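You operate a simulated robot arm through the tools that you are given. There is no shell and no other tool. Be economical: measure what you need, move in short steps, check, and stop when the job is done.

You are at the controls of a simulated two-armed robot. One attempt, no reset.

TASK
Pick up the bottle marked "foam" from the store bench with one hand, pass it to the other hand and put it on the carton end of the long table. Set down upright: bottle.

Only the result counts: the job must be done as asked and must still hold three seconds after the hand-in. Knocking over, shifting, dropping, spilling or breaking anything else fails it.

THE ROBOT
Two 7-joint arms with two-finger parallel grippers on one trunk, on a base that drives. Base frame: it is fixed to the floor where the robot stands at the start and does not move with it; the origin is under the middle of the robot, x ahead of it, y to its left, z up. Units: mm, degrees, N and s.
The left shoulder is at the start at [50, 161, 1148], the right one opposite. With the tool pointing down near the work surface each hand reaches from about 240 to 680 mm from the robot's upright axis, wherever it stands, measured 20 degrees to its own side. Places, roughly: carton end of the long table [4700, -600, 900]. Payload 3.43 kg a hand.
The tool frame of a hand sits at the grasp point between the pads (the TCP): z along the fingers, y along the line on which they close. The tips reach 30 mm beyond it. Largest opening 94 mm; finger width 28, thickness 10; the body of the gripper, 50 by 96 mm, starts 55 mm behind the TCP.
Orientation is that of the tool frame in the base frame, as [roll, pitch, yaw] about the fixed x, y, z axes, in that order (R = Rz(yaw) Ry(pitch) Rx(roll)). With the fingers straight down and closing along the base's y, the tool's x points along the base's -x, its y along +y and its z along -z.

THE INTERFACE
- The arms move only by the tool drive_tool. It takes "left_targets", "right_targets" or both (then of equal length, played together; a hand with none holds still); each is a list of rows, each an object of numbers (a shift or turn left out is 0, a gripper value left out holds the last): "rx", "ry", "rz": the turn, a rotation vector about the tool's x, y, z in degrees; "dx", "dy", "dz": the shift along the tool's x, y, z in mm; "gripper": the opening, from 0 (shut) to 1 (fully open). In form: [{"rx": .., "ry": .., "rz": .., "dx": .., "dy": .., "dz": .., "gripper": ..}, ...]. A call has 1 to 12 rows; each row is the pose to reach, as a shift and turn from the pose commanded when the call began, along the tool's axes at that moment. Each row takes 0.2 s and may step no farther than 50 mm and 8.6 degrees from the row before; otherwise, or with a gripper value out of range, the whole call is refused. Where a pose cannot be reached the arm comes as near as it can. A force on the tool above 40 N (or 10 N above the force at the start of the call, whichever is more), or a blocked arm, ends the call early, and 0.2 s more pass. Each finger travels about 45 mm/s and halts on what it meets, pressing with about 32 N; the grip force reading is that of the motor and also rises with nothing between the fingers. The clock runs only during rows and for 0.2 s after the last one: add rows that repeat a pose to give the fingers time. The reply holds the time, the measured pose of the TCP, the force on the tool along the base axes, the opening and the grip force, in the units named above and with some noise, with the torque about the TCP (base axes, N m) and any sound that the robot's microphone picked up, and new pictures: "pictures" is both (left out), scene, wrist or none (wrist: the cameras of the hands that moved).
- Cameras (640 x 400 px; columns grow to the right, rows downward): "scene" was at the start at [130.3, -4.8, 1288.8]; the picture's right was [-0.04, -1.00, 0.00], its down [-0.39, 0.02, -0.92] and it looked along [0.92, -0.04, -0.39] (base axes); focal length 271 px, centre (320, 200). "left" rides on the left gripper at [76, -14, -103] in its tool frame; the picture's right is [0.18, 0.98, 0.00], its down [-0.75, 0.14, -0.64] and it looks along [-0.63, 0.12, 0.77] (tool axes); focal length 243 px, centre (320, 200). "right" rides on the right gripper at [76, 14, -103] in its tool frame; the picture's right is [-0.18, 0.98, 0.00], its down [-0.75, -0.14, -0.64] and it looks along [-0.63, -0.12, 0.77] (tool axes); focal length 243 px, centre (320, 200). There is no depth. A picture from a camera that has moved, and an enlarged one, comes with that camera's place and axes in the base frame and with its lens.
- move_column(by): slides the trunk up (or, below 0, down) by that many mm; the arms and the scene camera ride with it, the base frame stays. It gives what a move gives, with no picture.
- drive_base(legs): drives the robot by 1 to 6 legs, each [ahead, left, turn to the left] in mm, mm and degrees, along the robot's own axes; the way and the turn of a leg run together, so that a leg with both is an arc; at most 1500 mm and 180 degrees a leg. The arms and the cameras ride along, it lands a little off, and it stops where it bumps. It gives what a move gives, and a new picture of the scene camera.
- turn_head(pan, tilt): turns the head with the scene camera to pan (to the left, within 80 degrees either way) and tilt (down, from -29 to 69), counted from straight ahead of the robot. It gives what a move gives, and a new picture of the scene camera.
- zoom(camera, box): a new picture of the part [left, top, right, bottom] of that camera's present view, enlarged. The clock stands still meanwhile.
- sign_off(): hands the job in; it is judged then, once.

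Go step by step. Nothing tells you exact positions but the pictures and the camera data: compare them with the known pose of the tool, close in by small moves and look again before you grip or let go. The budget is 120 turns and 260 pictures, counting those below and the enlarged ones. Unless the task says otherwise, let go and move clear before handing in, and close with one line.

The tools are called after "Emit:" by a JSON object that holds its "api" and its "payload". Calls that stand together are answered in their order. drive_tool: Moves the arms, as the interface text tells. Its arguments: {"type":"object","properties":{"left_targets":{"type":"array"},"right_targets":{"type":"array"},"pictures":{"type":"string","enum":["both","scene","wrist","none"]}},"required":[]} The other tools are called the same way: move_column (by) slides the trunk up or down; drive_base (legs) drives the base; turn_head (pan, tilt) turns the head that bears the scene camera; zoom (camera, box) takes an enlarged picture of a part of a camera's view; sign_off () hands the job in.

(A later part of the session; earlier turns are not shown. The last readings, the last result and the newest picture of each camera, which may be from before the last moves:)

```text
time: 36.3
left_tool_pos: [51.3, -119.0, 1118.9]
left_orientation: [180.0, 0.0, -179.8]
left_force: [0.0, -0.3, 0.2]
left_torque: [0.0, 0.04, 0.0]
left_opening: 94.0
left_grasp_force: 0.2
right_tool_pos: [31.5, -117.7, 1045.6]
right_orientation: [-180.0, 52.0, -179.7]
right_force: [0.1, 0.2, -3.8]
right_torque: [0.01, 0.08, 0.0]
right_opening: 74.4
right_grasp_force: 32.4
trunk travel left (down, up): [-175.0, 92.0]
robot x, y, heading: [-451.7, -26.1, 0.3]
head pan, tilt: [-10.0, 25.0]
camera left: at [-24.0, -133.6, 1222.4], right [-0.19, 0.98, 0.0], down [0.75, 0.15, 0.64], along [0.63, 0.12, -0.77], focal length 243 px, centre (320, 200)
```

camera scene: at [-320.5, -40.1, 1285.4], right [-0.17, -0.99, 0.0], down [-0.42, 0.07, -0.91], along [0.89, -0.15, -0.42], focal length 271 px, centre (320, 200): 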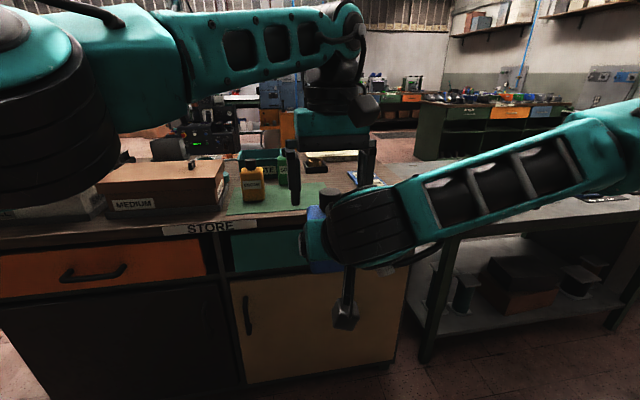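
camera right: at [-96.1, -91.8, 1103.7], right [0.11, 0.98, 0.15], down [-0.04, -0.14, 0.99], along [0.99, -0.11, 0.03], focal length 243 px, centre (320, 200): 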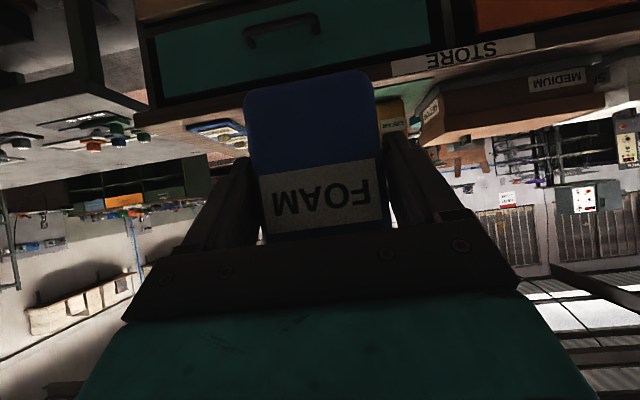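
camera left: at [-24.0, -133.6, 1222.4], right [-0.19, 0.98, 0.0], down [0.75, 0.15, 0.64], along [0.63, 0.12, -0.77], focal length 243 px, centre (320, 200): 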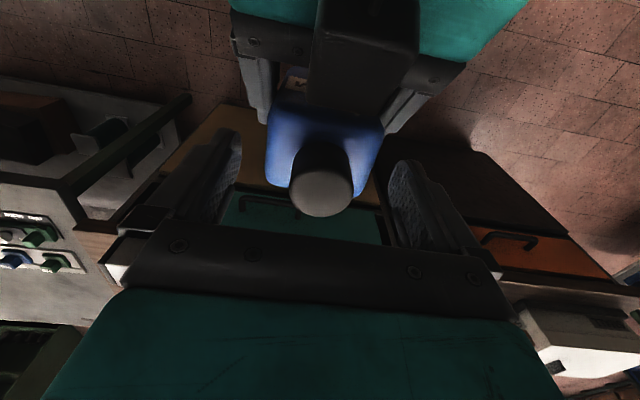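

The tips may be close to the bottle's shoulder, so I raise 7 mm and then close on the cap.

Emit:
{"api": "drive_tool", "payload": {"left_targets": [{"dz": -7, "dx": 1}, {"dz": -7, "dx": 1, "gripper": 0.6}, {"dz": -7, "dx": 1, "gripper": 0.45}, {"dz": -7, "dx": 1, "gripper": 0.35}, {"dz": -7, "dx": 1, "gripper": 0.25}, {"dz": -7, "dx": 1, "gripper": 0.1}, {"dz": -7, "dx": 1, "gripper": 0.1}], "pictures": "both"}}

```text
time: 37.9
left_tool_pos: [51.6, -118.6, 1126.7]
left_orientation: [-179.9, -0.1, -179.7]
left_force: [-0.4, 7.0, 0.4]
left_torque: [0.07, -0.02, -0.54]
left_opening: 35.7
left_grasp_force: 32.0
right_tool_pos: [30.1, -117.6, 1046.0]
right_orientation: [-180.0, 52.0, -179.8]
right_force: [0.3, -6.6, -4.8]
right_torque: [0.41, 0.04, 0.35]
right_opening: 74.5
right_grasp_force: 32.2
trunk travel left (down, up): [-175.0, 92.0]
robot x, y, heading: [-448.1, -22.6, 0.4]
head pan, tilt: [-10.0, 25.0]
camera scene: at [-320.5, -40.1, 1285.4], right [-0.17, -0.99, 0.0], down [-0.42, 0.07, -0.91], along [0.89, -0.15, -0.42], focal length 271 px, centre (320, 200)
camera left: at [-24.5, -133.4, 1229.8], right [-0.19, 0.98, 0.0], down [0.75, 0.15, 0.64], along [0.63, 0.12, -0.77], focal length 243 px, centre (320, 200)
```

scene: 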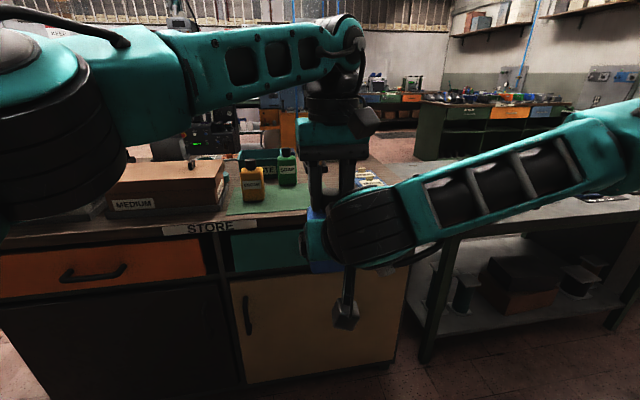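
left: 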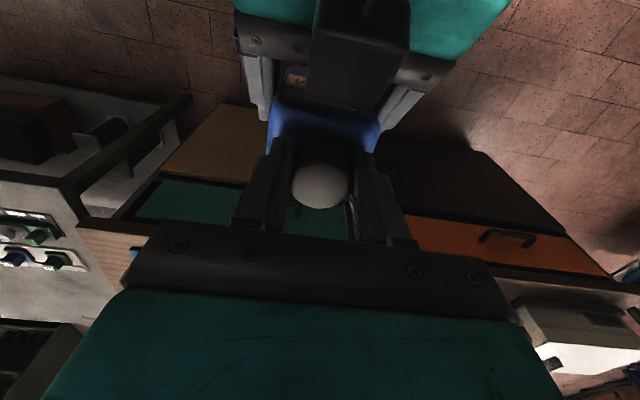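

The left hand grips the cap (36 mm, 32 N). Now opening the right hand while the left holds still.

Emit:
{"api": "drive_tool", "payload": {"right_targets": [{"gripper": 0.85}, {"gripper": 0.9}, {"gripper": 1.0}, {"gripper": 1.0}], "left_targets": [{"gripper": 0.1}, {"gripper": 0.1}, {"gripper": 0.1}, {"gripper": 0.1}], "pictures": "both"}}

```text
time: 38.9
left_tool_pos: [51.0, -120.1, 1126.2]
left_orientation: [180.0, -0.1, -179.6]
left_force: [-0.3, 0.1, 0.0]
left_torque: [-0.01, -0.02, -0.01]
left_opening: 35.3
left_grasp_force: 32.7
right_tool_pos: [31.3, -117.3, 1046.1]
right_orientation: [-180.0, 52.0, -179.8]
right_force: [0.3, -0.2, 0.0]
right_torque: [-0.02, 0.01, 0.0]
right_opening: 93.8
right_grasp_force: 0.0
trunk travel left (down, up): [-175.0, 92.0]
robot x, y, heading: [-449.9, -23.6, 0.2]
head pan, tilt: [-10.0, 25.0]
camera scene: at [-320.5, -40.1, 1285.4], right [-0.17, -0.99, 0.0], down [-0.42, 0.07, -0.91], along [0.89, -0.15, -0.42], focal length 271 px, centre (320, 200)
camera right: at [-97.4, -102.8, 1048.5], right [0.11, 0.98, 0.15], down [-0.04, -0.14, 0.99], along [0.99, -0.11, 0.03], focal length 243 px, centre (320, 200)
camera left: at [-24.7, -133.7, 1229.8], right [-0.19, 0.98, 0.0], down [0.75, 0.15, 0.64], along [0.63, 0.12, -0.77], focal length 243 px, centre (320, 200)
```

scene: 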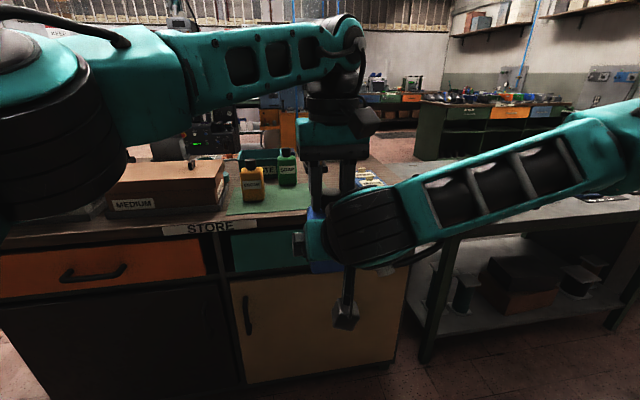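
right: 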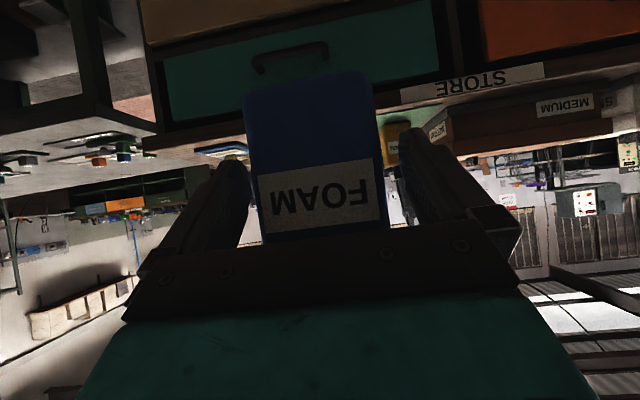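
left: 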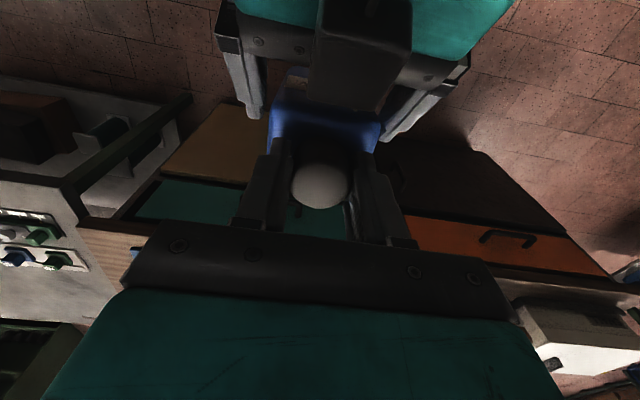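

The right hand is open and the bottle stays in place. Withdrawing the right hand slowly along its axis.

Emit:
{"api": "drive_tool", "payload": {"right_targets": [{"dz": -10}, {"dz": -25}, {"dz": -45}, {"dz": -65}, {"dz": -85}, {"dz": -85}], "pictures": "both"}}

```text
time: 40.3
left_tool_pos: [50.9, -119.2, 1126.9]
left_orientation: [180.0, 0.0, -179.6]
left_force: [-0.2, -0.2, -0.5]
left_torque: [-0.02, -0.02, 0.02]
left_opening: 35.2
left_grasp_force: 31.8
right_tool_pos: [-38.6, -119.0, 1098.4]
right_orientation: [180.0, 52.0, -179.8]
right_force: [-1.1, 0.3, -0.1]
right_torque: [-0.01, 0.0, 0.02]
right_opening: 93.8
right_grasp_force: 0.1
trunk travel left (down, up): [-175.0, 92.0]
robot x, y, heading: [-454.6, -24.7, 0.3]
head pan, tilt: [-10.0, 25.0]
camera scene: at [-320.4, -40.2, 1285.4], right [-0.17, -0.99, 0.0], down [-0.42, 0.07, -0.91], along [0.89, -0.15, -0.42], focal length 271 px, centre (320, 200)
camera right: at [-165.2, -103.4, 1100.7], right [0.11, 0.98, 0.15], down [-0.04, -0.14, 0.99], along [0.99, -0.11, 0.03], focal length 243 px, centre (320, 200)
```

scene: 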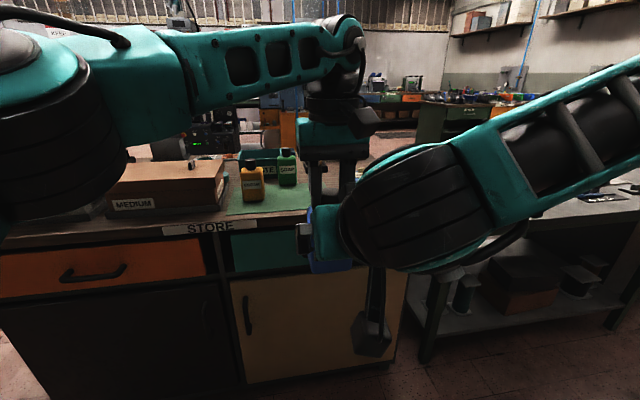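
right: 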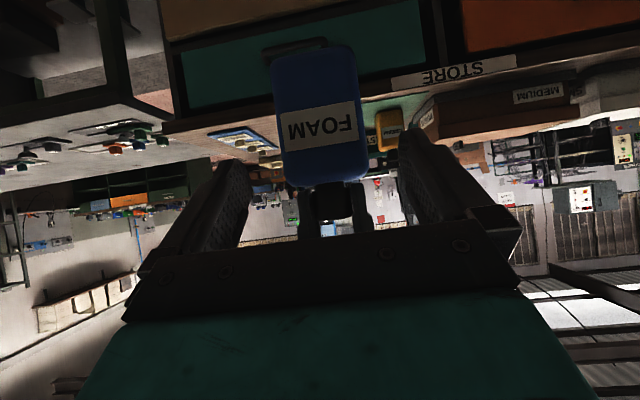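

The left hand alone is holding the bottle upright. I'll move the right hand out to the right, then carry the bottle to a comfortable spot in front of the left shoulder.

Emit:
{"api": "drive_tool", "payload": {"right_targets": [{"dz": -15, "dy": -15}, {"dz": -15, "dy": -45}, {"dz": -15, "dy": -80}, {"dz": -15, "dy": -115}, {"dz": -15, "dy": -150}, {"dz": -15, "dy": -170}, {"dz": -15, "dy": -170}], "pictures": "none"}}

Emit:
{"api": "drive_tool", "payload": {"left_targets": [{"dy": 15, "dz": -5}, {"dy": 35, "dz": -15}, {"dy": 60, "dz": -25, "dx": 5}, {"dy": 85, "dz": -35, "dx": 10}, {"dy": 110, "dz": -45, "dx": 15}, {"dy": 135, "dz": -50, "dx": 20}, {"dy": 155, "dz": -50, "dx": 25}, {"dy": 165, "dz": -50, "dx": 25}, {"dy": 165, "dz": -50, "dx": 25}], "pictures": "both"}}

```text
time: 41.9
left_tool_pos: [52.3, -120.3, 1125.9]
left_orientation: [180.0, 0.1, -179.6]
left_force: [0.1, 0.9, -0.4]
left_torque: [-0.01, 0.01, -0.01]
left_opening: 35.2
left_grasp_force: 32.1
right_tool_pos: [-43.7, -289.9, 1110.3]
right_orientation: [-180.0, 51.8, -179.7]
right_force: [0.5, 0.1, 0.9]
right_torque: [-0.02, 0.0, 0.0]
right_opening: 94.1
right_grasp_force: 0.0
right hand out of reach, approached as far as the arm can: row 3, 4, 5, 6, 7
trunk travel left (down, up): [-175.0, 92.0]
robot x, y, heading: [-449.1, -27.7, 0.4]
head pan, tilt: [-10.0, 25.0]
```

```text
time: 43.9
left_tool_pos: [23.1, 45.7, 1175.1]
left_orientation: [179.9, 0.0, -179.5]
left_force: [0.8, 0.2, -4.4]
left_torque: [-0.03, 0.0, 0.0]
left_opening: 35.2
left_grasp_force: 32.0
right_tool_pos: [-43.4, -290.3, 1110.0]
right_orientation: [-179.9, 52.0, -179.8]
right_force: [0.3, 0.6, 0.1]
right_torque: [0.0, -0.02, -0.02]
right_opening: 93.8
right_grasp_force: 0.1
trunk travel left (down, up): [-175.0, 92.0]
robot x, y, heading: [-449.0, -24.6, 0.5]
head pan, tilt: [-10.0, 25.0]
camera scene: at [-320.5, -40.1, 1285.4], right [-0.17, -0.99, 0.0], down [-0.42, 0.07, -0.91], along [0.89, -0.15, -0.42], focal length 271 px, centre (320, 200)
camera left: at [-52.1, 31.7, 1279.3], right [-0.19, 0.98, 0.0], down [0.75, 0.15, 0.64], along [0.63, 0.12, -0.77], focal length 243 px, centre (320, 200)
```

scene: 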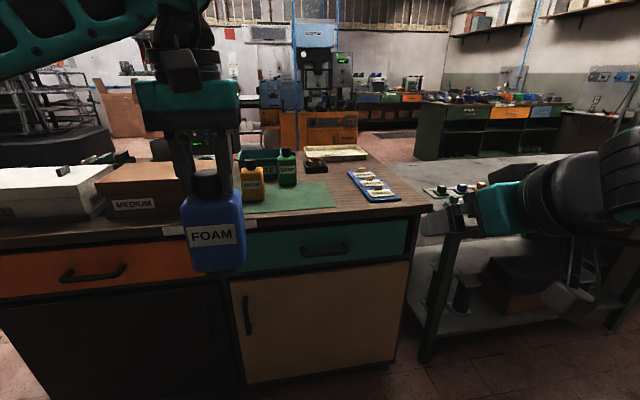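
left: 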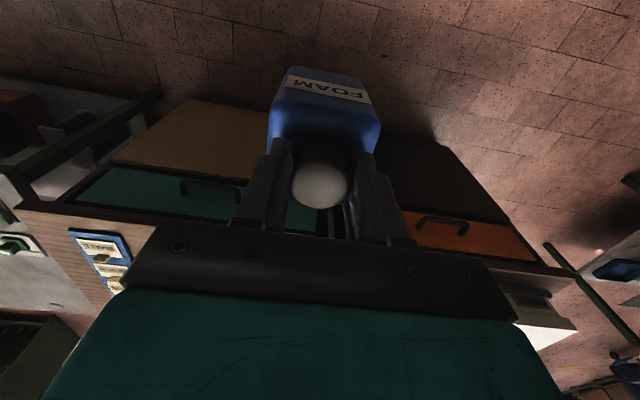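

The handover is done, with the bottle hanging upright under the left hand and its base about 141 mm below the TCP. Next I look around to find a route to the long table.

Emit:
{"api": "turn_head", "payload": {"pan": -45, "tilt": 8}}

Emit:
{"api": "turn_head", "payload": {"pan": 0, "tilt": 8}}

Emit:
{"api": "turn_head", "payload": {"pan": 60, "tilt": 12}}

```text
time: 44.9
left_tool_pos: [24.3, 45.3, 1176.3]
left_orientation: [-179.9, 0.0, -179.5]
left_force: [0.2, -0.6, -4.3]
left_torque: [0.04, 0.0, -0.01]
left_opening: 35.2
left_grasp_force: 31.7
right_tool_pos: [-44.1, -289.6, 1110.2]
right_orientation: [180.0, 52.1, -179.7]
right_force: [-0.1, 0.4, -0.9]
right_torque: [0.03, 0.04, -0.02]
right_opening: 93.7
right_grasp_force: 0.1
trunk travel left (down, up): [-175.0, 92.0]
robot x, y, heading: [-447.8, -22.8, 0.1]
head pan, tilt: [-45.0, 8.0]
camera scene: at [-345.5, -89.6, 1313.0], right [-0.7, -0.71, 0.0], down [-0.1, 0.1, -0.99], along [0.7, -0.7, -0.14], focal length 271 px, centre (320, 200)
```

scene: 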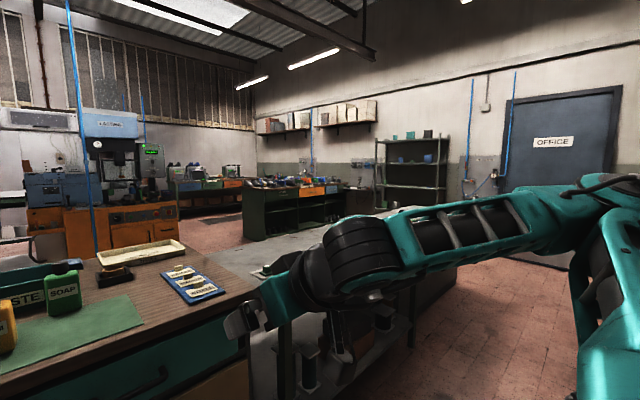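

```text
time: 46.0
left_tool_pos: [24.4, 46.0, 1176.4]
left_orientation: [179.9, 0.0, -179.6]
left_force: [-0.4, -0.1, -3.5]
left_torque: [0.01, 0.03, 0.02]
left_opening: 35.2
left_grasp_force: 31.5
right_tool_pos: [-44.6, -289.3, 1110.2]
right_orientation: [-180.0, 52.0, -179.6]
right_force: [0.8, 0.3, -0.4]
right_torque: [0.0, 0.0, -0.01]
right_opening: 94.2
right_grasp_force: 0.1
trunk travel left (down, up): [-175.0, 92.0]
robot x, y, heading: [-449.3, -21.6, 0.3]
head pan, tilt: [0.0, 8.0]
camera scene: at [-318.7, -24.1, 1313.0], right [0.0, -1.0, 0.0], down [-0.14, 0.0, -0.99], along [0.99, 0.0, -0.14], focal length 271 px, centre (320, 200)
```

scene: 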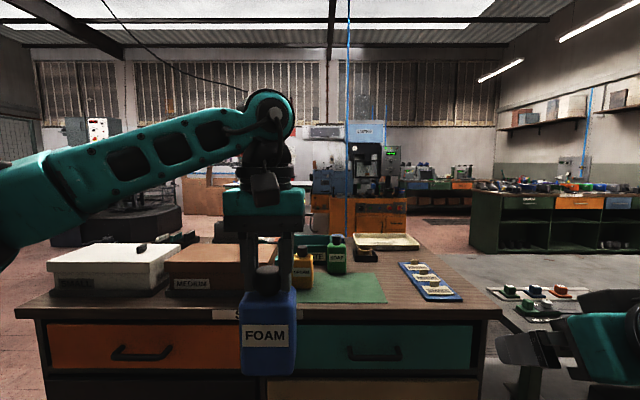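

```text
time: 47.4
left_tool_pos: [23.8, 45.5, 1175.5]
left_orientation: [-180.0, 0.0, -179.7]
left_force: [-0.3, 0.2, -4.6]
left_torque: [-0.04, -0.03, -0.02]
left_opening: 35.4
left_grasp_force: 31.6
right_tool_pos: [-43.9, -290.6, 1108.8]
right_orientation: [180.0, 52.0, -179.7]
right_force: [0.4, 0.1, 0.8]
right_torque: [-0.01, 0.0, 0.03]
right_opening: 94.1
right_grasp_force: 0.1
trunk travel left (down, up): [-175.0, 92.0]
robot x, y, heading: [-449.1, -20.2, 0.2]
head pan, tilt: [60.0, 12.0]
camera scene: at [-365.0, 56.5, 1306.5], right [0.87, -0.5, 0.0], down [-0.1, -0.18, -0.98], along [0.49, 0.85, -0.21], focal length 271 px, centre (320, 200)
```

scene: 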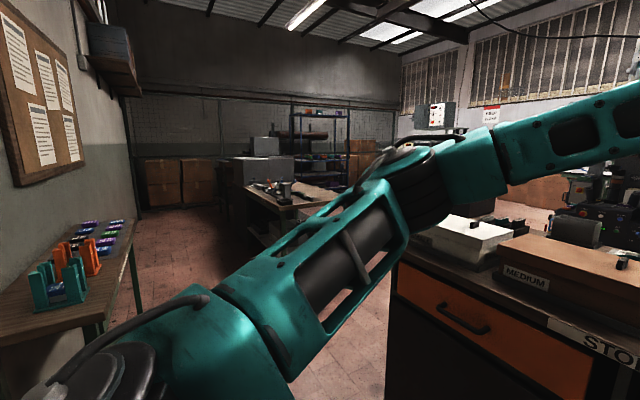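

The table isn't clearly visible yet, because machines stand in the line of sight. I'll look to the right and take zooms straight ahead.

Emit:
{"api": "turn_head", "payload": {"pan": -75, "tilt": 18}}

Emit:
{"api": "turn_head", "payload": {"pan": -5, "tilt": 5}}

Emit:
{"api": "zoom", "payload": {"camera": "scene", "box": [180, 140, 500, 260]}}

```text
time: 49.5
left_tool_pos: [24.1, 46.2, 1175.2]
left_orientation: [180.0, 0.0, -179.6]
left_force: [0.3, -0.5, -3.4]
left_torque: [0.0, -0.03, 0.0]
left_opening: 35.5
left_grasp_force: 31.6
right_tool_pos: [-43.3, -290.4, 1110.2]
right_orientation: [179.9, 52.0, -179.7]
right_force: [-0.8, -0.7, -0.3]
right_torque: [0.0, 0.0, 0.04]
right_opening: 93.9
right_grasp_force: 0.0
trunk travel left (down, up): [-175.0, 92.0]
robot x, y, heading: [-444.9, -22.9, 0.4]
head pan, tilt: [-75.0, 18.0]
camera scene: at [-386.7, -114.4, 1296.8], right [-0.96, -0.26, 0.0], down [-0.08, 0.3, -0.95], along [0.25, -0.92, -0.31], focal length 271 px, centre (320, 200)
```

scene: 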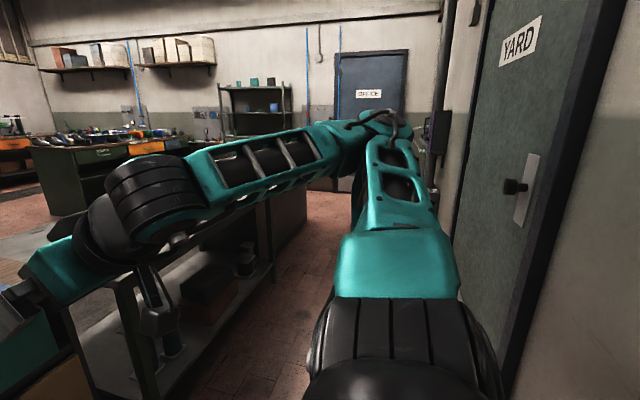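

```text
time: 50.9
left_tool_pos: [22.4, 46.5, 1175.6]
left_orientation: [180.0, 0.0, -179.6]
left_force: [0.2, -0.6, -4.3]
left_torque: [0.0, 0.0, -0.05]
left_opening: 35.3
left_grasp_force: 31.7
right_tool_pos: [-43.4, -290.2, 1111.1]
right_orientation: [180.0, 52.0, -179.7]
right_force: [-0.2, 0.8, 0.9]
right_torque: [0.01, -0.01, 0.0]
right_opening: 93.9
right_grasp_force: 0.0
trunk travel left (down, up): [-175.0, 92.0]
robot x, y, heading: [-449.2, -24.3, 0.4]
head pan, tilt: [-5.0, 5.0]
camera scene: at [-319.8, -32.1, 1317.8], right [-0.08, -1.0, 0.0], down [-0.09, 0.01, -1.0], along [0.99, -0.08, -0.09], focal length 271 px, centre (320, 200)
```

scene: 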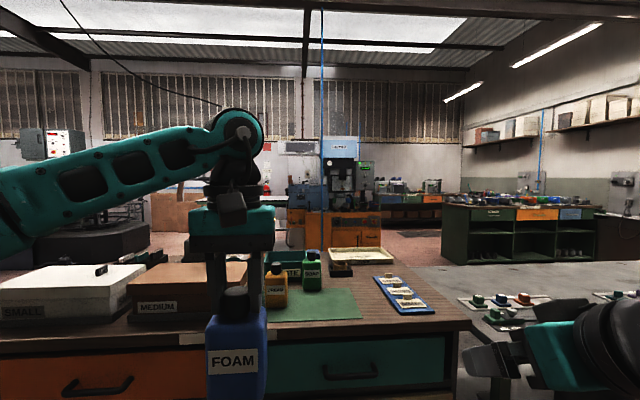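

```text
2.00 times, centred on (340, 200) of scene
camera zoom: at [-319.8, -32.1, 1317.8], right [-0.08, -1.0, 0.0], down [-0.09, 0.01, -1.0], along [0.99, -0.08, -0.09], focal length 542 px, centre (280, 200)
```

zoom: 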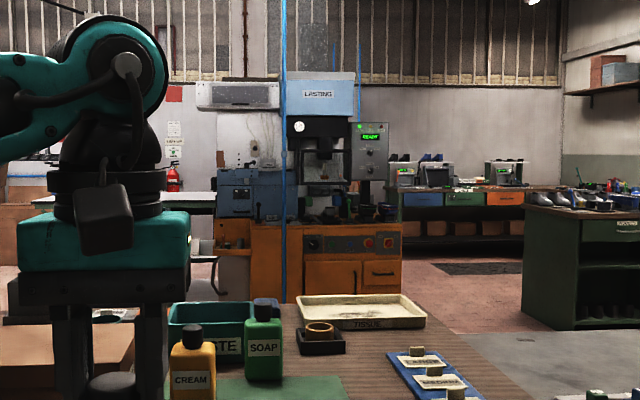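

The place at [4700, -600] lies behind the "LASTING" machine as seen from here. The left end of the store bench is at about y = 840 and the aisle beyond it is wide, so I go left first and look ahead.

Emit:
{"api": "drive_base", "payload": {"legs": [[-100, 700, 0], [0, 800, 0]]}}

Emit:
{"api": "turn_head", "payload": {"pan": -30, "tilt": 10}}

```text
time: 54.6
left_tool_pos: [-47.5, 692.2, 1175.4]
left_orientation: [180.0, -0.1, 179.6]
left_force: [-0.5, -1.1, -4.6]
left_torque: [-0.03, 0.0, 0.03]
left_opening: 35.4
left_grasp_force: 32.1
right_tool_pos: [-121.2, 356.6, 1110.1]
right_orientation: [-179.9, 52.0, 179.4]
right_force: [0.3, -0.2, -0.9]
right_torque: [-0.03, -0.01, -0.01]
right_opening: 94.0
right_grasp_force: 0.0
trunk travel left (down, up): [-175.0, 92.0]
robot x, y, heading: [-528.8, 625.9, -0.7]
head pan, tilt: [-5.0, 5.0]
stopped in leg 1: the robot was blocked; the commanded pose is now the measured one
camera scene: at [-393.2, 619.1, 1317.8], right [-0.1, -1.0, 0.0], down [-0.09, 0.01, -1.0], along [0.99, -0.1, -0.09], focal length 271 px, centre (320, 200)
```

scene: 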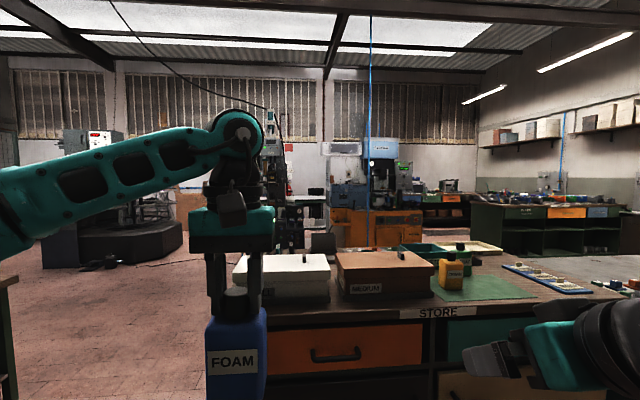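

```text
time: 55.5
left_tool_pos: [-48.0, 691.9, 1175.8]
left_orientation: [-180.0, 0.0, 179.5]
left_force: [-0.3, 0.2, -3.5]
left_torque: [0.03, 0.02, 0.01]
left_opening: 35.1
left_grasp_force: 32.0
right_tool_pos: [-119.7, 357.2, 1110.4]
right_orientation: [-180.0, 51.9, 179.5]
right_force: [0.3, 1.3, 0.0]
right_torque: [0.02, -0.03, -0.04]
right_opening: 93.8
right_grasp_force: 0.1
trunk travel left (down, up): [-175.0, 92.0]
robot x, y, heading: [-520.7, 628.2, -0.9]
head pan, tilt: [-30.0, 10.0]
camera scene: at [-404.6, 581.2, 1309.8], right [-0.51, -0.86, 0.0], down [-0.15, 0.09, -0.98], along [0.85, -0.5, -0.17], focal length 271 px, centre (320, 200)
```

scene: 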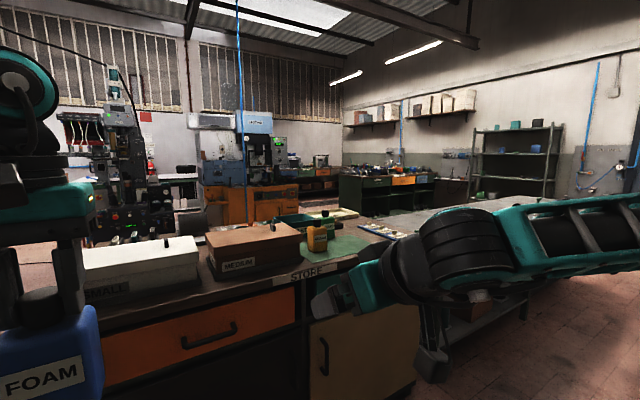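

The robot bumped into something on its left. I look that way before moving on.

Emit:
{"api": "turn_head", "payload": {"pan": 75, "tilt": 30}}

Emit:
{"api": "turn_head", "payload": {"pan": 35, "tilt": 20}}

```text
time: 57.3
left_tool_pos: [-48.2, 693.1, 1175.8]
left_orientation: [-180.0, -0.1, 179.6]
left_force: [0.2, -0.5, -5.3]
left_torque: [0.01, -0.03, 0.01]
left_opening: 35.2
left_grasp_force: 32.2
right_tool_pos: [-121.3, 357.1, 1110.8]
right_orientation: [180.0, 52.1, 179.5]
right_force: [-0.4, 0.3, 0.8]
right_torque: [0.01, -0.01, -0.02]
right_opening: 93.8
right_grasp_force: 0.0
trunk travel left (down, up): [-175.0, 92.0]
robot x, y, heading: [-524.4, 628.0, -0.5]
head pan, tilt: [75.0, 30.0]
camera scene: at [-460.1, 715.6, 1277.4], right [0.96, -0.27, 0.0], down [-0.14, -0.48, -0.87], along [0.23, 0.83, -0.5], focal length 271 px, centre (320, 200)
```

scene: 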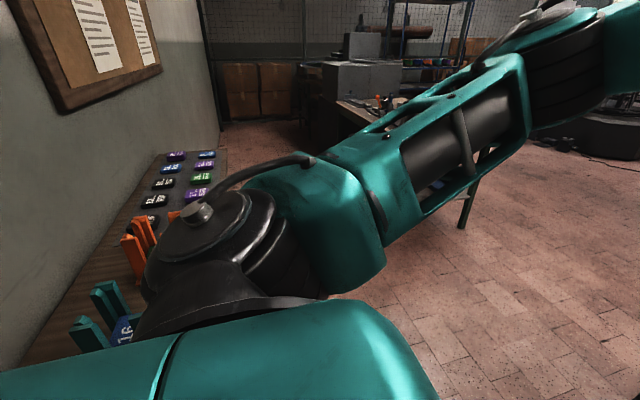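

```text
time: 58.4
left_tool_pos: [-47.0, 693.8, 1174.6]
left_orientation: [180.0, 0.0, 179.6]
left_force: [0.1, 0.4, -3.8]
left_torque: [-0.02, -0.04, 0.01]
left_opening: 35.1
left_grasp_force: 31.8
right_tool_pos: [-120.1, 357.0, 1110.3]
right_orientation: [-179.9, 52.0, 179.6]
right_force: [-0.2, 0.3, 0.0]
right_torque: [0.0, -0.02, 0.0]
right_opening: 94.0
right_grasp_force: 0.1
trunk travel left (down, up): [-175.0, 92.0]
robot x, y, heading: [-521.6, 626.8, -0.7]
head pan, tilt: [35.0, 20.0]
camera scene: at [-407.7, 681.1, 1293.5], right [0.56, -0.83, 0.0], down [-0.28, -0.19, -0.94], along [0.78, 0.53, -0.34], focal length 271 px, centre (320, 200)
```

scene: 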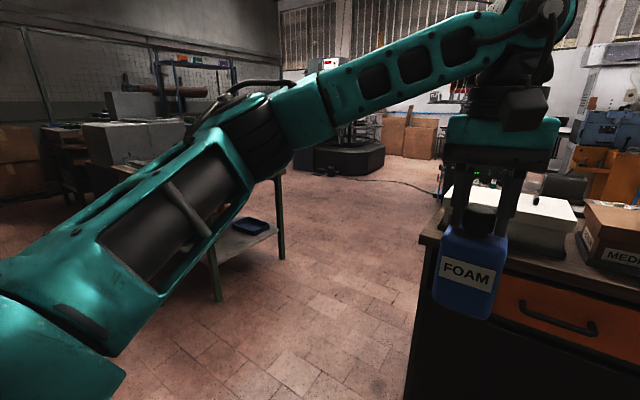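

I backed into the corner of the wall table. The aisle between the store bench (y < 840) and the small table (y > 2150) is free, so I go forward first and then left.

Emit:
{"api": "drive_base", "payload": {"legs": [[370, 0, 0.7], [0, 840, 0]]}}

Emit:
{"api": "turn_head", "payload": {"pan": -20, "tilt": 15}}

```text
time: 64.6
left_tool_pos: [323.5, 1494.7, 1175.8]
left_orientation: [-180.0, 0.0, -179.9]
left_force: [-0.5, -0.9, -3.2]
left_torque: [0.01, -0.03, 0.01]
left_opening: 35.2
left_grasp_force: 31.8
right_tool_pos: [252.9, 1159.1, 1109.8]
right_orientation: [-179.9, 52.0, -180.0]
right_force: [-0.2, 0.2, 0.1]
right_torque: [-0.01, 0.04, 0.01]
right_opening: 94.1
right_grasp_force: 0.0
trunk travel left (down, up): [-175.0, 92.0]
robot x, y, heading: [-151.2, 1425.7, -0.6]
head pan, tilt: [35.0, 20.0]
camera scene: at [-36.4, 1479.6, 1293.5], right [0.57, -0.82, 0.0], down [-0.28, -0.2, -0.94], along [0.77, 0.54, -0.34], focal length 271 px, centre (320, 200)
```

scene: 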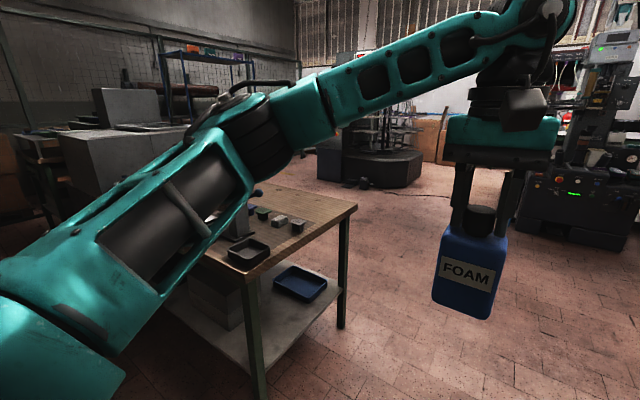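

```text
time: 65.9
left_tool_pos: [323.7, 1494.5, 1174.9]
left_orientation: [180.0, -0.1, -179.9]
left_force: [0.9, -0.6, -3.9]
left_torque: [-0.04, 0.01, -0.02]
left_opening: 35.3
left_grasp_force: 31.6
right_tool_pos: [253.3, 1158.0, 1110.6]
right_orientation: [-179.9, 52.1, 179.9]
right_force: [0.0, -0.5, -0.3]
right_torque: [0.0, 0.01, -0.01]
right_opening: 94.0
right_grasp_force: 0.0
trunk travel left (down, up): [-175.0, 92.0]
robot x, y, heading: [-149.9, 1426.6, 0.1]
head pan, tilt: [-20.0, 15.0]
camera scene: at [-25.0, 1394.1, 1301.6], right [-0.34, -0.94, 0.0], down [-0.24, 0.09, -0.97], along [0.91, -0.33, -0.26], focal length 271 px, centre (320, 200)
```

scene: 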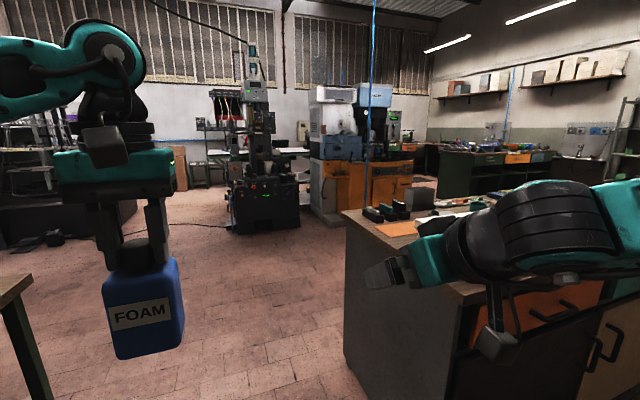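

Two machines stand ahead, at x ≈ 3400, and the target table seems to lie behind them. The aisle ahead is clear, so I advance and look around again.

Emit:
{"api": "drive_base", "payload": {"legs": [[1500, 0, 0], [300, 0, 0]]}}

Emit:
{"api": "turn_head", "payload": {"pan": -60, "tilt": 10}}

```text
time: 75.0
left_tool_pos: [2127.5, 1492.1, 1175.7]
left_orientation: [179.9, -0.1, -179.8]
left_force: [0.5, -0.6, -4.6]
left_torque: [0.02, -0.01, -0.03]
left_opening: 35.5
left_grasp_force: 31.9
right_tool_pos: [2057.9, 1155.7, 1110.2]
right_orientation: [-180.0, 52.1, 180.0]
right_force: [0.5, -0.1, 0.0]
right_torque: [0.01, 0.01, -0.01]
right_opening: 94.1
right_grasp_force: 0.1
trunk travel left (down, up): [-175.0, 92.0]
robot x, y, heading: [1654.3, 1427.0, -0.2]
head pan, tilt: [-20.0, 15.0]
camera scene: at [1779.1, 1391.2, 1301.5], right [-0.34, -0.94, 0.0], down [-0.24, 0.09, -0.97], along [0.91, -0.33, -0.26], focal length 271 px, centre (320, 200)
```

scene: 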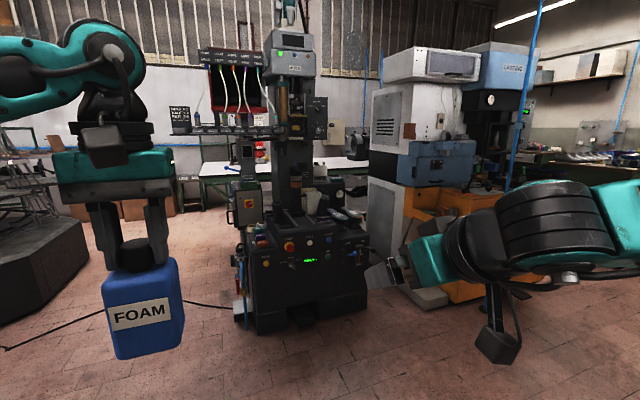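

```text
time: 76.0
left_tool_pos: [2126.2, 1491.1, 1176.2]
left_orientation: [-180.0, 0.1, -179.9]
left_force: [-0.7, 0.2, -3.9]
left_torque: [0.01, -0.01, 0.01]
left_opening: 35.2
left_grasp_force: 32.5
right_tool_pos: [2056.6, 1155.5, 1110.6]
right_orientation: [-179.9, 52.0, 180.0]
right_force: [-0.7, 0.5, 0.2]
right_torque: [-0.01, -0.03, 0.0]
right_opening: 93.8
right_grasp_force: 0.1
trunk travel left (down, up): [-175.0, 92.0]
robot x, y, heading: [1651.7, 1424.6, -0.2]
head pan, tilt: [-60.0, 10.0]
camera scene: at [1737.2, 1342.8, 1309.8], right [-0.87, -0.5, 0.0], down [-0.09, 0.15, -0.98], along [0.49, -0.85, -0.17], focal length 271 px, centre (320, 200)
```

scene: 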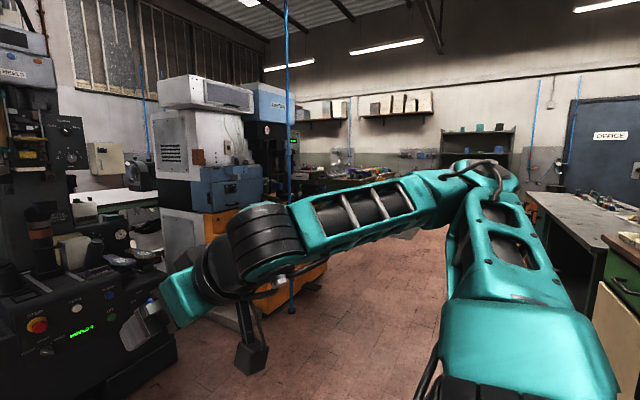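

The white long table runs behind the machines along the back, and its right-hand end is hidden behind the LASTING machine. I'll cross to the right through the open aisle in front of the machines and look from there.

Emit:
{"api": "drive_base", "payload": {"legs": [[150, -1400, 0], [0, -1300, 0]]}}

Emit:
{"api": "turn_head", "payload": {"pan": -15, "tilt": 12}}

```text
time: 89.1
left_tool_pos: [2288.3, -1189.7, 1176.5]
left_orientation: [-180.0, -0.1, -179.0]
left_force: [-0.2, 0.4, -4.6]
left_torque: [0.03, 0.02, -0.01]
left_opening: 35.3
left_grasp_force: 32.5
right_tool_pos: [2224.3, -1526.5, 1109.8]
right_orientation: [-180.0, 52.1, -179.2]
right_force: [0.3, -1.0, -0.3]
right_torque: [0.03, 0.01, 0.03]
right_opening: 94.0
right_grasp_force: 0.1
trunk travel left (down, up): [-175.0, 92.0]
robot x, y, heading: [1817.5, -1265.8, 0.6]
head pan, tilt: [-60.0, 10.0]
camera scene: at [1902.2, -1343.6, 1309.8], right [-0.86, -0.51, 0.0], down [-0.09, 0.15, -0.98], along [0.5, -0.85, -0.17], focal length 271 px, centre (320, 200)
```

scene: 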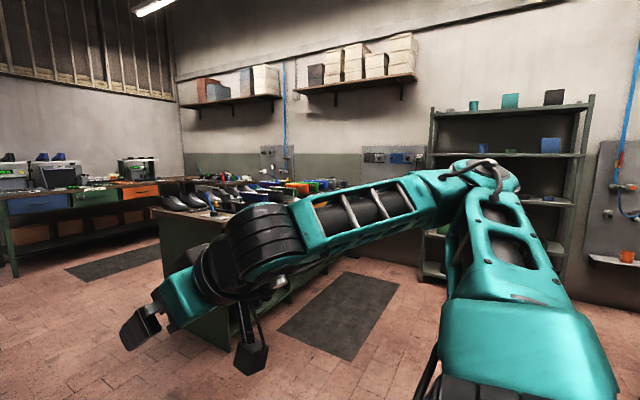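

```text
time: 90.2
left_tool_pos: [2290.1, -1189.2, 1174.5]
left_orientation: [179.9, 0.1, -179.0]
left_force: [-0.5, -0.1, -3.7]
left_torque: [-0.01, -0.02, -0.02]
left_opening: 35.3
left_grasp_force: 32.4
right_tool_pos: [2224.0, -1526.3, 1111.9]
right_orientation: [-179.8, 52.0, -179.1]
right_force: [-0.7, 0.3, -0.2]
right_torque: [-0.02, 0.01, -0.01]
right_opening: 94.1
right_grasp_force: 0.0
trunk travel left (down, up): [-175.0, 92.0]
robot x, y, heading: [1813.6, -1264.9, 0.5]
head pan, tilt: [-15.0, 12.0]
camera scene: at [1945.0, -1286.6, 1306.5], right [-0.25, -0.97, 0.0], down [-0.2, 0.05, -0.98], along [0.95, -0.24, -0.21], focal length 271 px, centre (320, 200)
```

scene: 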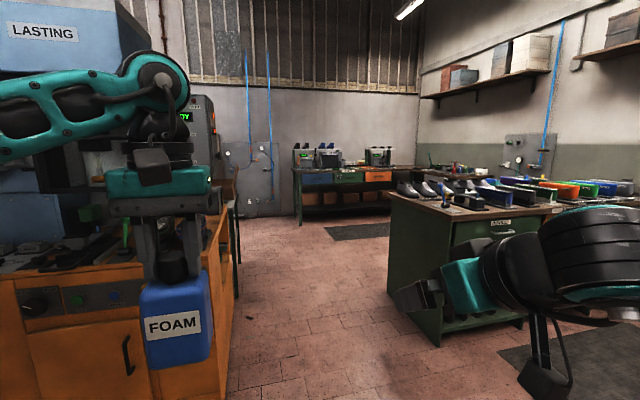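

There's a free aisle (y about -1120 to -2420) between the LASTING machine and the green bench, and the brown end of a long table shows just behind the machine. I drive into that aisle.

Emit:
{"api": "drive_base", "payload": {"legs": [[0, -470, 0], [1400, 0, 0]]}}

Emit:
{"api": "turn_head", "payload": {"pan": 40, "tilt": 15}}

```text
time: 99.6
left_tool_pos: [3679.7, -1662.8, 1175.3]
left_orientation: [-180.0, -0.1, -179.7]
left_force: [0.4, 0.0, -3.2]
left_torque: [0.03, -0.04, -0.02]
left_opening: 35.2
left_grasp_force: 31.7
right_tool_pos: [3610.4, -1997.7, 1110.5]
right_orientation: [-179.9, 52.0, -179.8]
right_force: [-0.4, 0.7, 0.0]
right_torque: [0.02, 0.01, -0.01]
right_opening: 94.1
right_grasp_force: 0.1
trunk travel left (down, up): [-175.0, 92.0]
robot x, y, heading: [3206.0, -1731.7, 0.0]
head pan, tilt: [-15.0, 12.0]
camera scene: at [3334.1, -1755.9, 1306.5], right [-0.26, -0.97, 0.0], down [-0.2, 0.05, -0.98], along [0.94, -0.25, -0.21], focal length 271 px, centre (320, 200)
```

scene: 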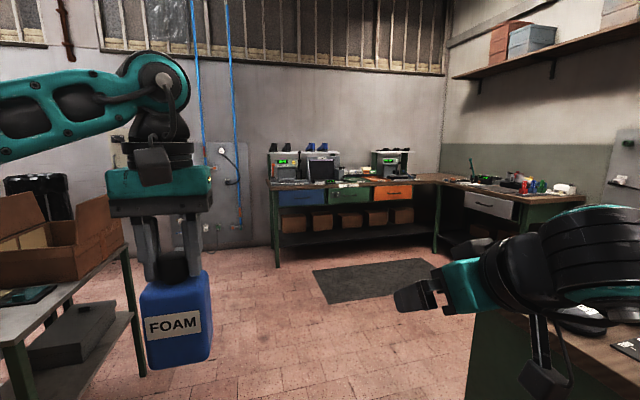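

```text
time: 100.8
left_tool_pos: [3679.2, -1662.5, 1175.8]
left_orientation: [180.0, 0.0, -179.7]
left_force: [-0.9, -0.4, -4.7]
left_torque: [0.02, 0.02, 0.02]
left_opening: 35.5
left_grasp_force: 32.3
right_tool_pos: [3610.3, -1997.9, 1110.4]
right_orientation: [-179.9, 52.0, -179.8]
right_force: [0.3, -1.4, -0.8]
right_torque: [-0.01, 0.02, 0.04]
right_opening: 94.0
right_grasp_force: 0.1
trunk travel left (down, up): [-175.0, 92.0]
robot x, y, heading: [3203.3, -1731.1, -0.1]
head pan, tilt: [40.0, 15.0]
camera scene: at [3315.5, -1671.8, 1301.6], right [0.64, -0.77, 0.0], down [-0.2, -0.17, -0.97], along [0.74, 0.62, -0.26], focal length 271 px, centre (320, 200)
```

scene: 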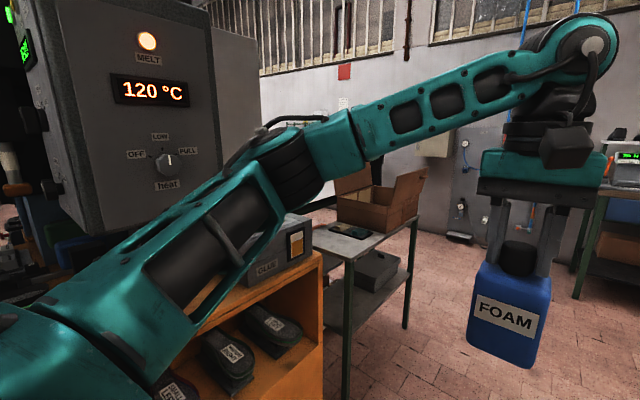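

Now I see the long table's end, with an open carton on it. The end edge is near y = -1100 and spans x ≈ 4250–4850. I drive alongside it and turn left to face it.

Emit:
{"api": "drive_base", "payload": {"legs": [[1250, -130, 0], [0, 0, 90]]}}

Emit:
{"api": "turn_head", "payload": {"pan": 0, "tilt": 20}}

```text
time: 111.0
left_tool_pos: [4397.6, -1394.5, 1175.7]
left_orientation: [-180.0, -0.1, -90.4]
left_force: [-0.5, -0.8, -4.9]
left_torque: [-0.04, -0.03, 0.01]
left_opening: 35.3
left_grasp_force: 32.1
right_tool_pos: [4732.7, -1467.0, 1110.1]
right_orientation: [-179.8, 52.0, -90.5]
right_force: [-0.2, 0.0, 1.2]
right_torque: [-0.03, -0.01, 0.0]
right_opening: 94.1
right_grasp_force: 0.1
trunk travel left (down, up): [-175.0, 92.0]
robot x, y, heading: [4460.3, -1868.5, 89.7]
head pan, tilt: [40.0, 15.0]
camera scene: at [4399.0, -1757.2, 1301.6], right [0.77, 0.63, 0.0], down [0.16, -0.2, -0.97], along [-0.61, 0.75, -0.26], focal length 271 px, centre (320, 200)
```

scene: 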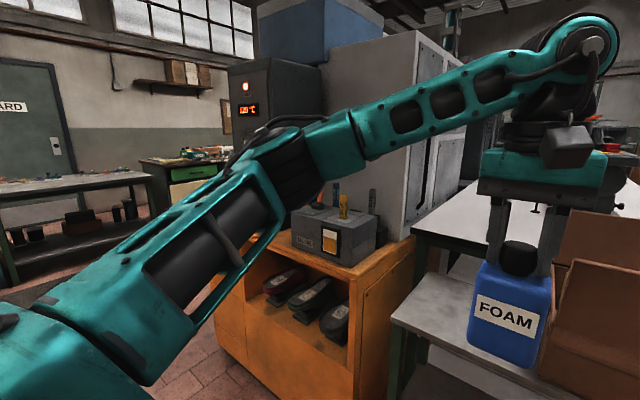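

```text
time: 112.1
left_tool_pos: [4397.3, -1393.8, 1175.2]
left_orientation: [179.9, 0.1, -90.4]
left_force: [-0.4, -0.7, -3.3]
left_torque: [0.02, -0.04, -0.03]
left_opening: 35.2
left_grasp_force: 31.6
right_tool_pos: [4731.1, -1467.2, 1111.7]
right_orientation: [-179.9, 52.1, -90.6]
right_force: [-0.1, 0.7, 0.4]
right_torque: [-0.02, 0.0, 0.04]
right_opening: 94.0
right_grasp_force: 0.1
trunk travel left (down, up): [-175.0, 92.0]
robot x, y, heading: [4457.4, -1868.2, 89.3]
head pan, tilt: [0.0, 20.0]
camera scene: at [4459.2, -1736.3, 1293.5], right [1.0, -0.01, 0.0], down [0.0, -0.34, -0.94], along [0.01, 0.94, -0.34], focal length 271 px, centre (320, 200)
```

scene: 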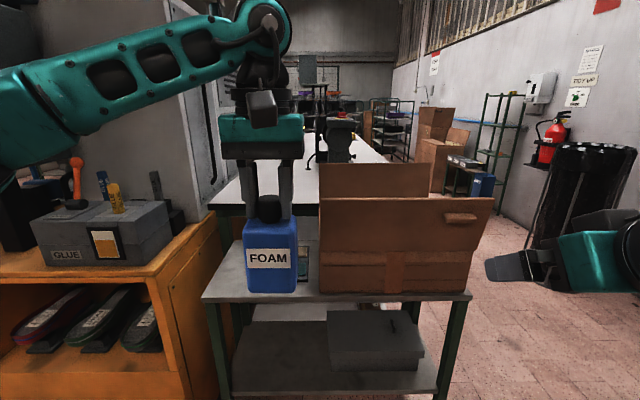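

The picture changes now. The carton stands on a low side table at y ≈ -1130, and the long white table (top z ≈ 900) begins right behind it at y ≈ -725. Its carton end is best reached from its +x side, so I drive around there and look before turning toward it.

Emit:
{"api": "drive_base", "payload": {"legs": [[0, -1050, 0], [1300, 0, 0]]}}

Emit:
{"api": "turn_head", "payload": {"pan": 60, "tilt": 20}}

```text
time: 123.6
left_tool_pos: [5474.7, -121.5, 1175.2]
left_orientation: [180.0, -0.1, -90.3]
left_force: [-0.2, 1.0, -4.2]
left_torque: [0.0, 0.0, -0.02]
left_opening: 35.3
left_grasp_force: 32.1
right_tool_pos: [5809.2, -192.2, 1110.9]
right_orientation: [-179.8, 52.0, -90.4]
right_force: [1.1, 0.2, -0.1]
right_torque: [0.0, 0.01, 0.01]
right_opening: 93.9
right_grasp_force: 0.1
trunk travel left (down, up): [-175.0, 92.0]
robot x, y, heading: [5537.0, -593.8, 89.5]
head pan, tilt: [0.0, 20.0]
camera scene: at [5537.2, -462.3, 1293.5], right [1.0, -0.01, 0.0], down [0.0, -0.34, -0.94], along [0.01, 0.94, -0.34], focal length 271 px, centre (320, 200)
```

scene: 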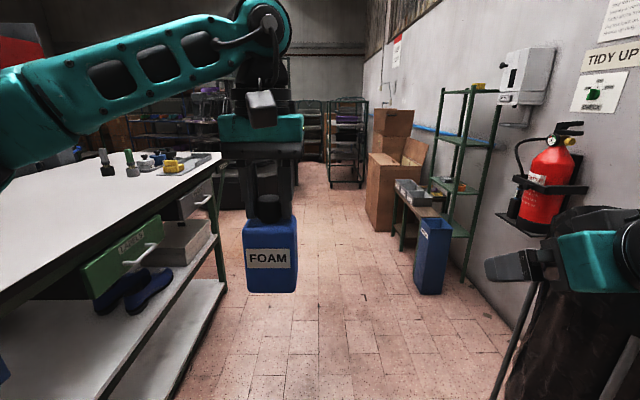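

```text
time: 124.9
left_tool_pos: [5473.8, -120.5, 1174.8]
left_orientation: [179.9, 0.0, -90.3]
left_force: [-0.2, 0.4, -3.4]
left_torque: [0.01, 0.01, 0.01]
left_opening: 35.0
left_grasp_force: 31.9
right_tool_pos: [5809.7, -192.7, 1110.1]
right_orientation: [-179.9, 52.1, -90.4]
right_force: [-0.1, -0.4, -1.0]
right_torque: [0.02, -0.02, -0.02]
right_opening: 94.1
right_grasp_force: 0.0
trunk travel left (down, up): [-175.0, 92.0]
robot x, y, heading: [5536.4, -593.2, 89.4]
head pan, tilt: [60.0, 20.0]
camera scene: at [5456.1, -508.2, 1293.5], right [0.51, 0.86, 0.0], down [0.29, -0.17, -0.94], along [-0.81, 0.48, -0.34], focal length 271 px, centre (320, 200)
```

scene: 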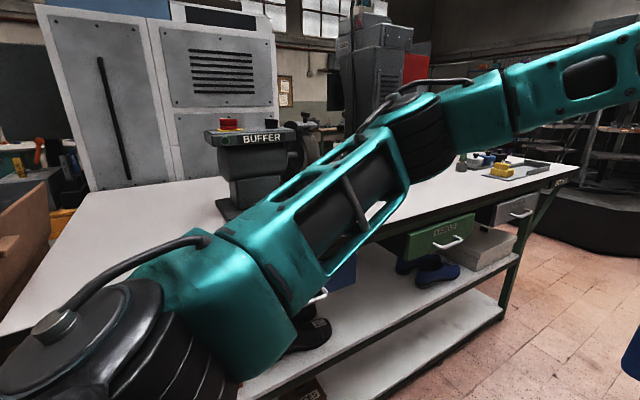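

The table's carton end is free, with the BUFFER machine standing further along. The +x edge is at x ≈ 4860. I turn left to face the table.

Emit:
{"api": "drive_base", "payload": {"legs": [[0, 0, 90]]}}

Emit:
{"api": "turn_head", "payload": {"pan": 15, "tilt": 28}}

```text
time: 129.1
left_tool_pos: [5064.0, -660.3, 1174.4]
left_orientation: [-180.0, 0.0, -0.2]
left_force: [0.5, 0.3, -5.5]
left_torque: [-0.01, -0.04, -0.05]
left_opening: 35.1
left_grasp_force: 32.2
right_tool_pos: [5133.7, -325.0, 1110.0]
right_orientation: [-179.9, 52.0, -0.1]
right_force: [0.7, -0.3, -0.3]
right_torque: [0.04, -0.03, 0.0]
right_opening: 93.7
right_grasp_force: 0.1
trunk travel left (down, up): [-175.0, 92.0]
robot x, y, heading: [5541.0, -596.4, 179.6]
head pan, tilt: [60.0, 20.0]
camera scene: at [5448.6, -676.2, 1293.5], right [-0.86, 0.5, 0.0], down [0.17, 0.3, -0.94], along [-0.47, -0.81, -0.34], focal length 271 px, centre (320, 200)
```

scene: 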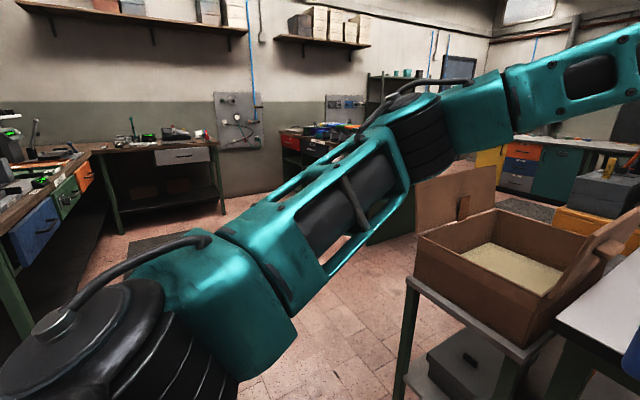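

```text
time: 130.2
left_tool_pos: [5064.2, -660.7, 1175.1]
left_orientation: [180.0, 0.0, -0.1]
left_force: [0.2, 0.1, -3.6]
left_torque: [-0.02, 0.0, 0.01]
left_opening: 35.4
left_grasp_force: 32.3
right_tool_pos: [5135.1, -325.7, 1110.2]
right_orientation: [-179.8, 52.0, 0.0]
right_force: [0.7, 0.1, 0.0]
right_torque: [0.0, -0.03, 0.02]
right_opening: 94.0
right_grasp_force: 0.0
trunk travel left (down, up): [-175.0, 92.0]
robot x, y, heading: [5538.2, -595.7, 179.9]
head pan, tilt: [15.0, 28.0]
camera scene: at [5407.4, -618.9, 1280.6], right [-0.25, 0.97, 0.0], down [0.45, 0.12, -0.88], along [-0.85, -0.22, -0.47], focal length 271 px, centre (320, 200)
```

scene: 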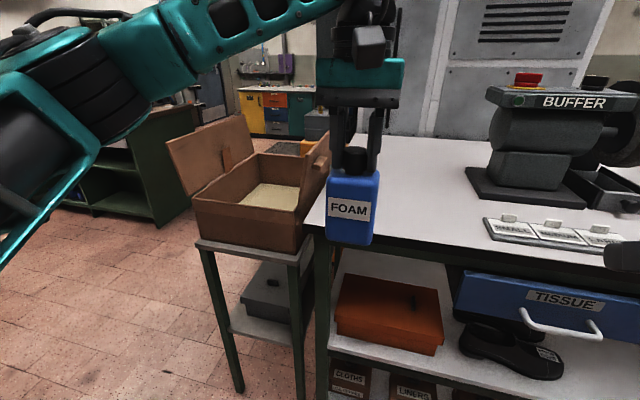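

The near corner of the white table is at about [4870, -796] and the area around [4720, -600] is clear. The labelled tray is at y > -420. I drive the base ahead so the bottle hangs over the table.

Emit:
{"api": "drive_base", "payload": {"legs": [[235, -45, 0]]}}

Emit:
{"api": "zoom", "payload": {"camera": "left", "box": [0, 0, 640, 400]}}

```text
time: 132.0
left_tool_pos: [4827.9, -613.3, 1174.9]
left_orientation: [180.0, -0.1, -0.2]
left_force: [0.7, -0.1, -4.4]
left_torque: [0.0, 0.0, -0.04]
left_opening: 35.1
left_grasp_force: 32.2
right_tool_pos: [4899.0, -279.3, 1110.8]
right_orientation: [-179.9, 52.0, -0.3]
right_force: [0.2, 0.0, -0.5]
right_torque: [-0.01, -0.01, 0.0]
right_opening: 94.2
right_grasp_force: 0.1
trunk travel left (down, up): [-175.0, 92.0]
robot x, y, heading: [5302.3, -547.4, 179.6]
head pan, tilt: [15.0, 28.0]
camera scene: at [5171.7, -572.5, 1280.5], right [-0.25, 0.97, 0.0], down [0.46, 0.12, -0.88], along [-0.85, -0.22, -0.47], focal length 271 px, centre (320, 200)
```

scene: 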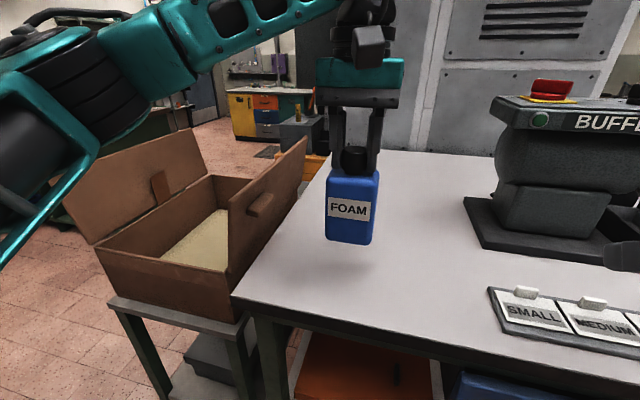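

```text
1.00 times, centred on (320, 200) of left
camera zoom: at [4904.5, -599.6, 1278.6], right [0.18, -0.98, 0.0], down [-0.75, -0.14, 0.64], along [-0.63, -0.12, -0.77], focal length 243 px, centre (320, 200)
```

zoom: 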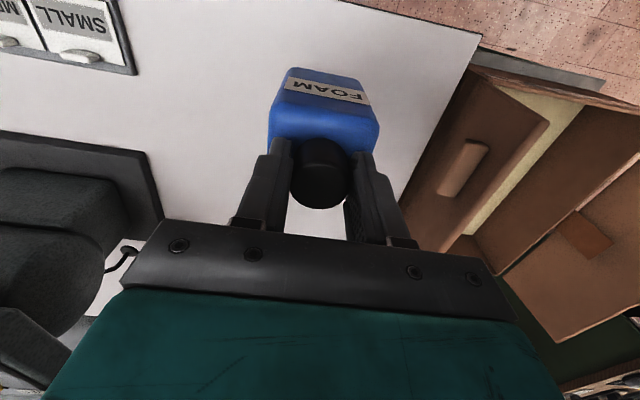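

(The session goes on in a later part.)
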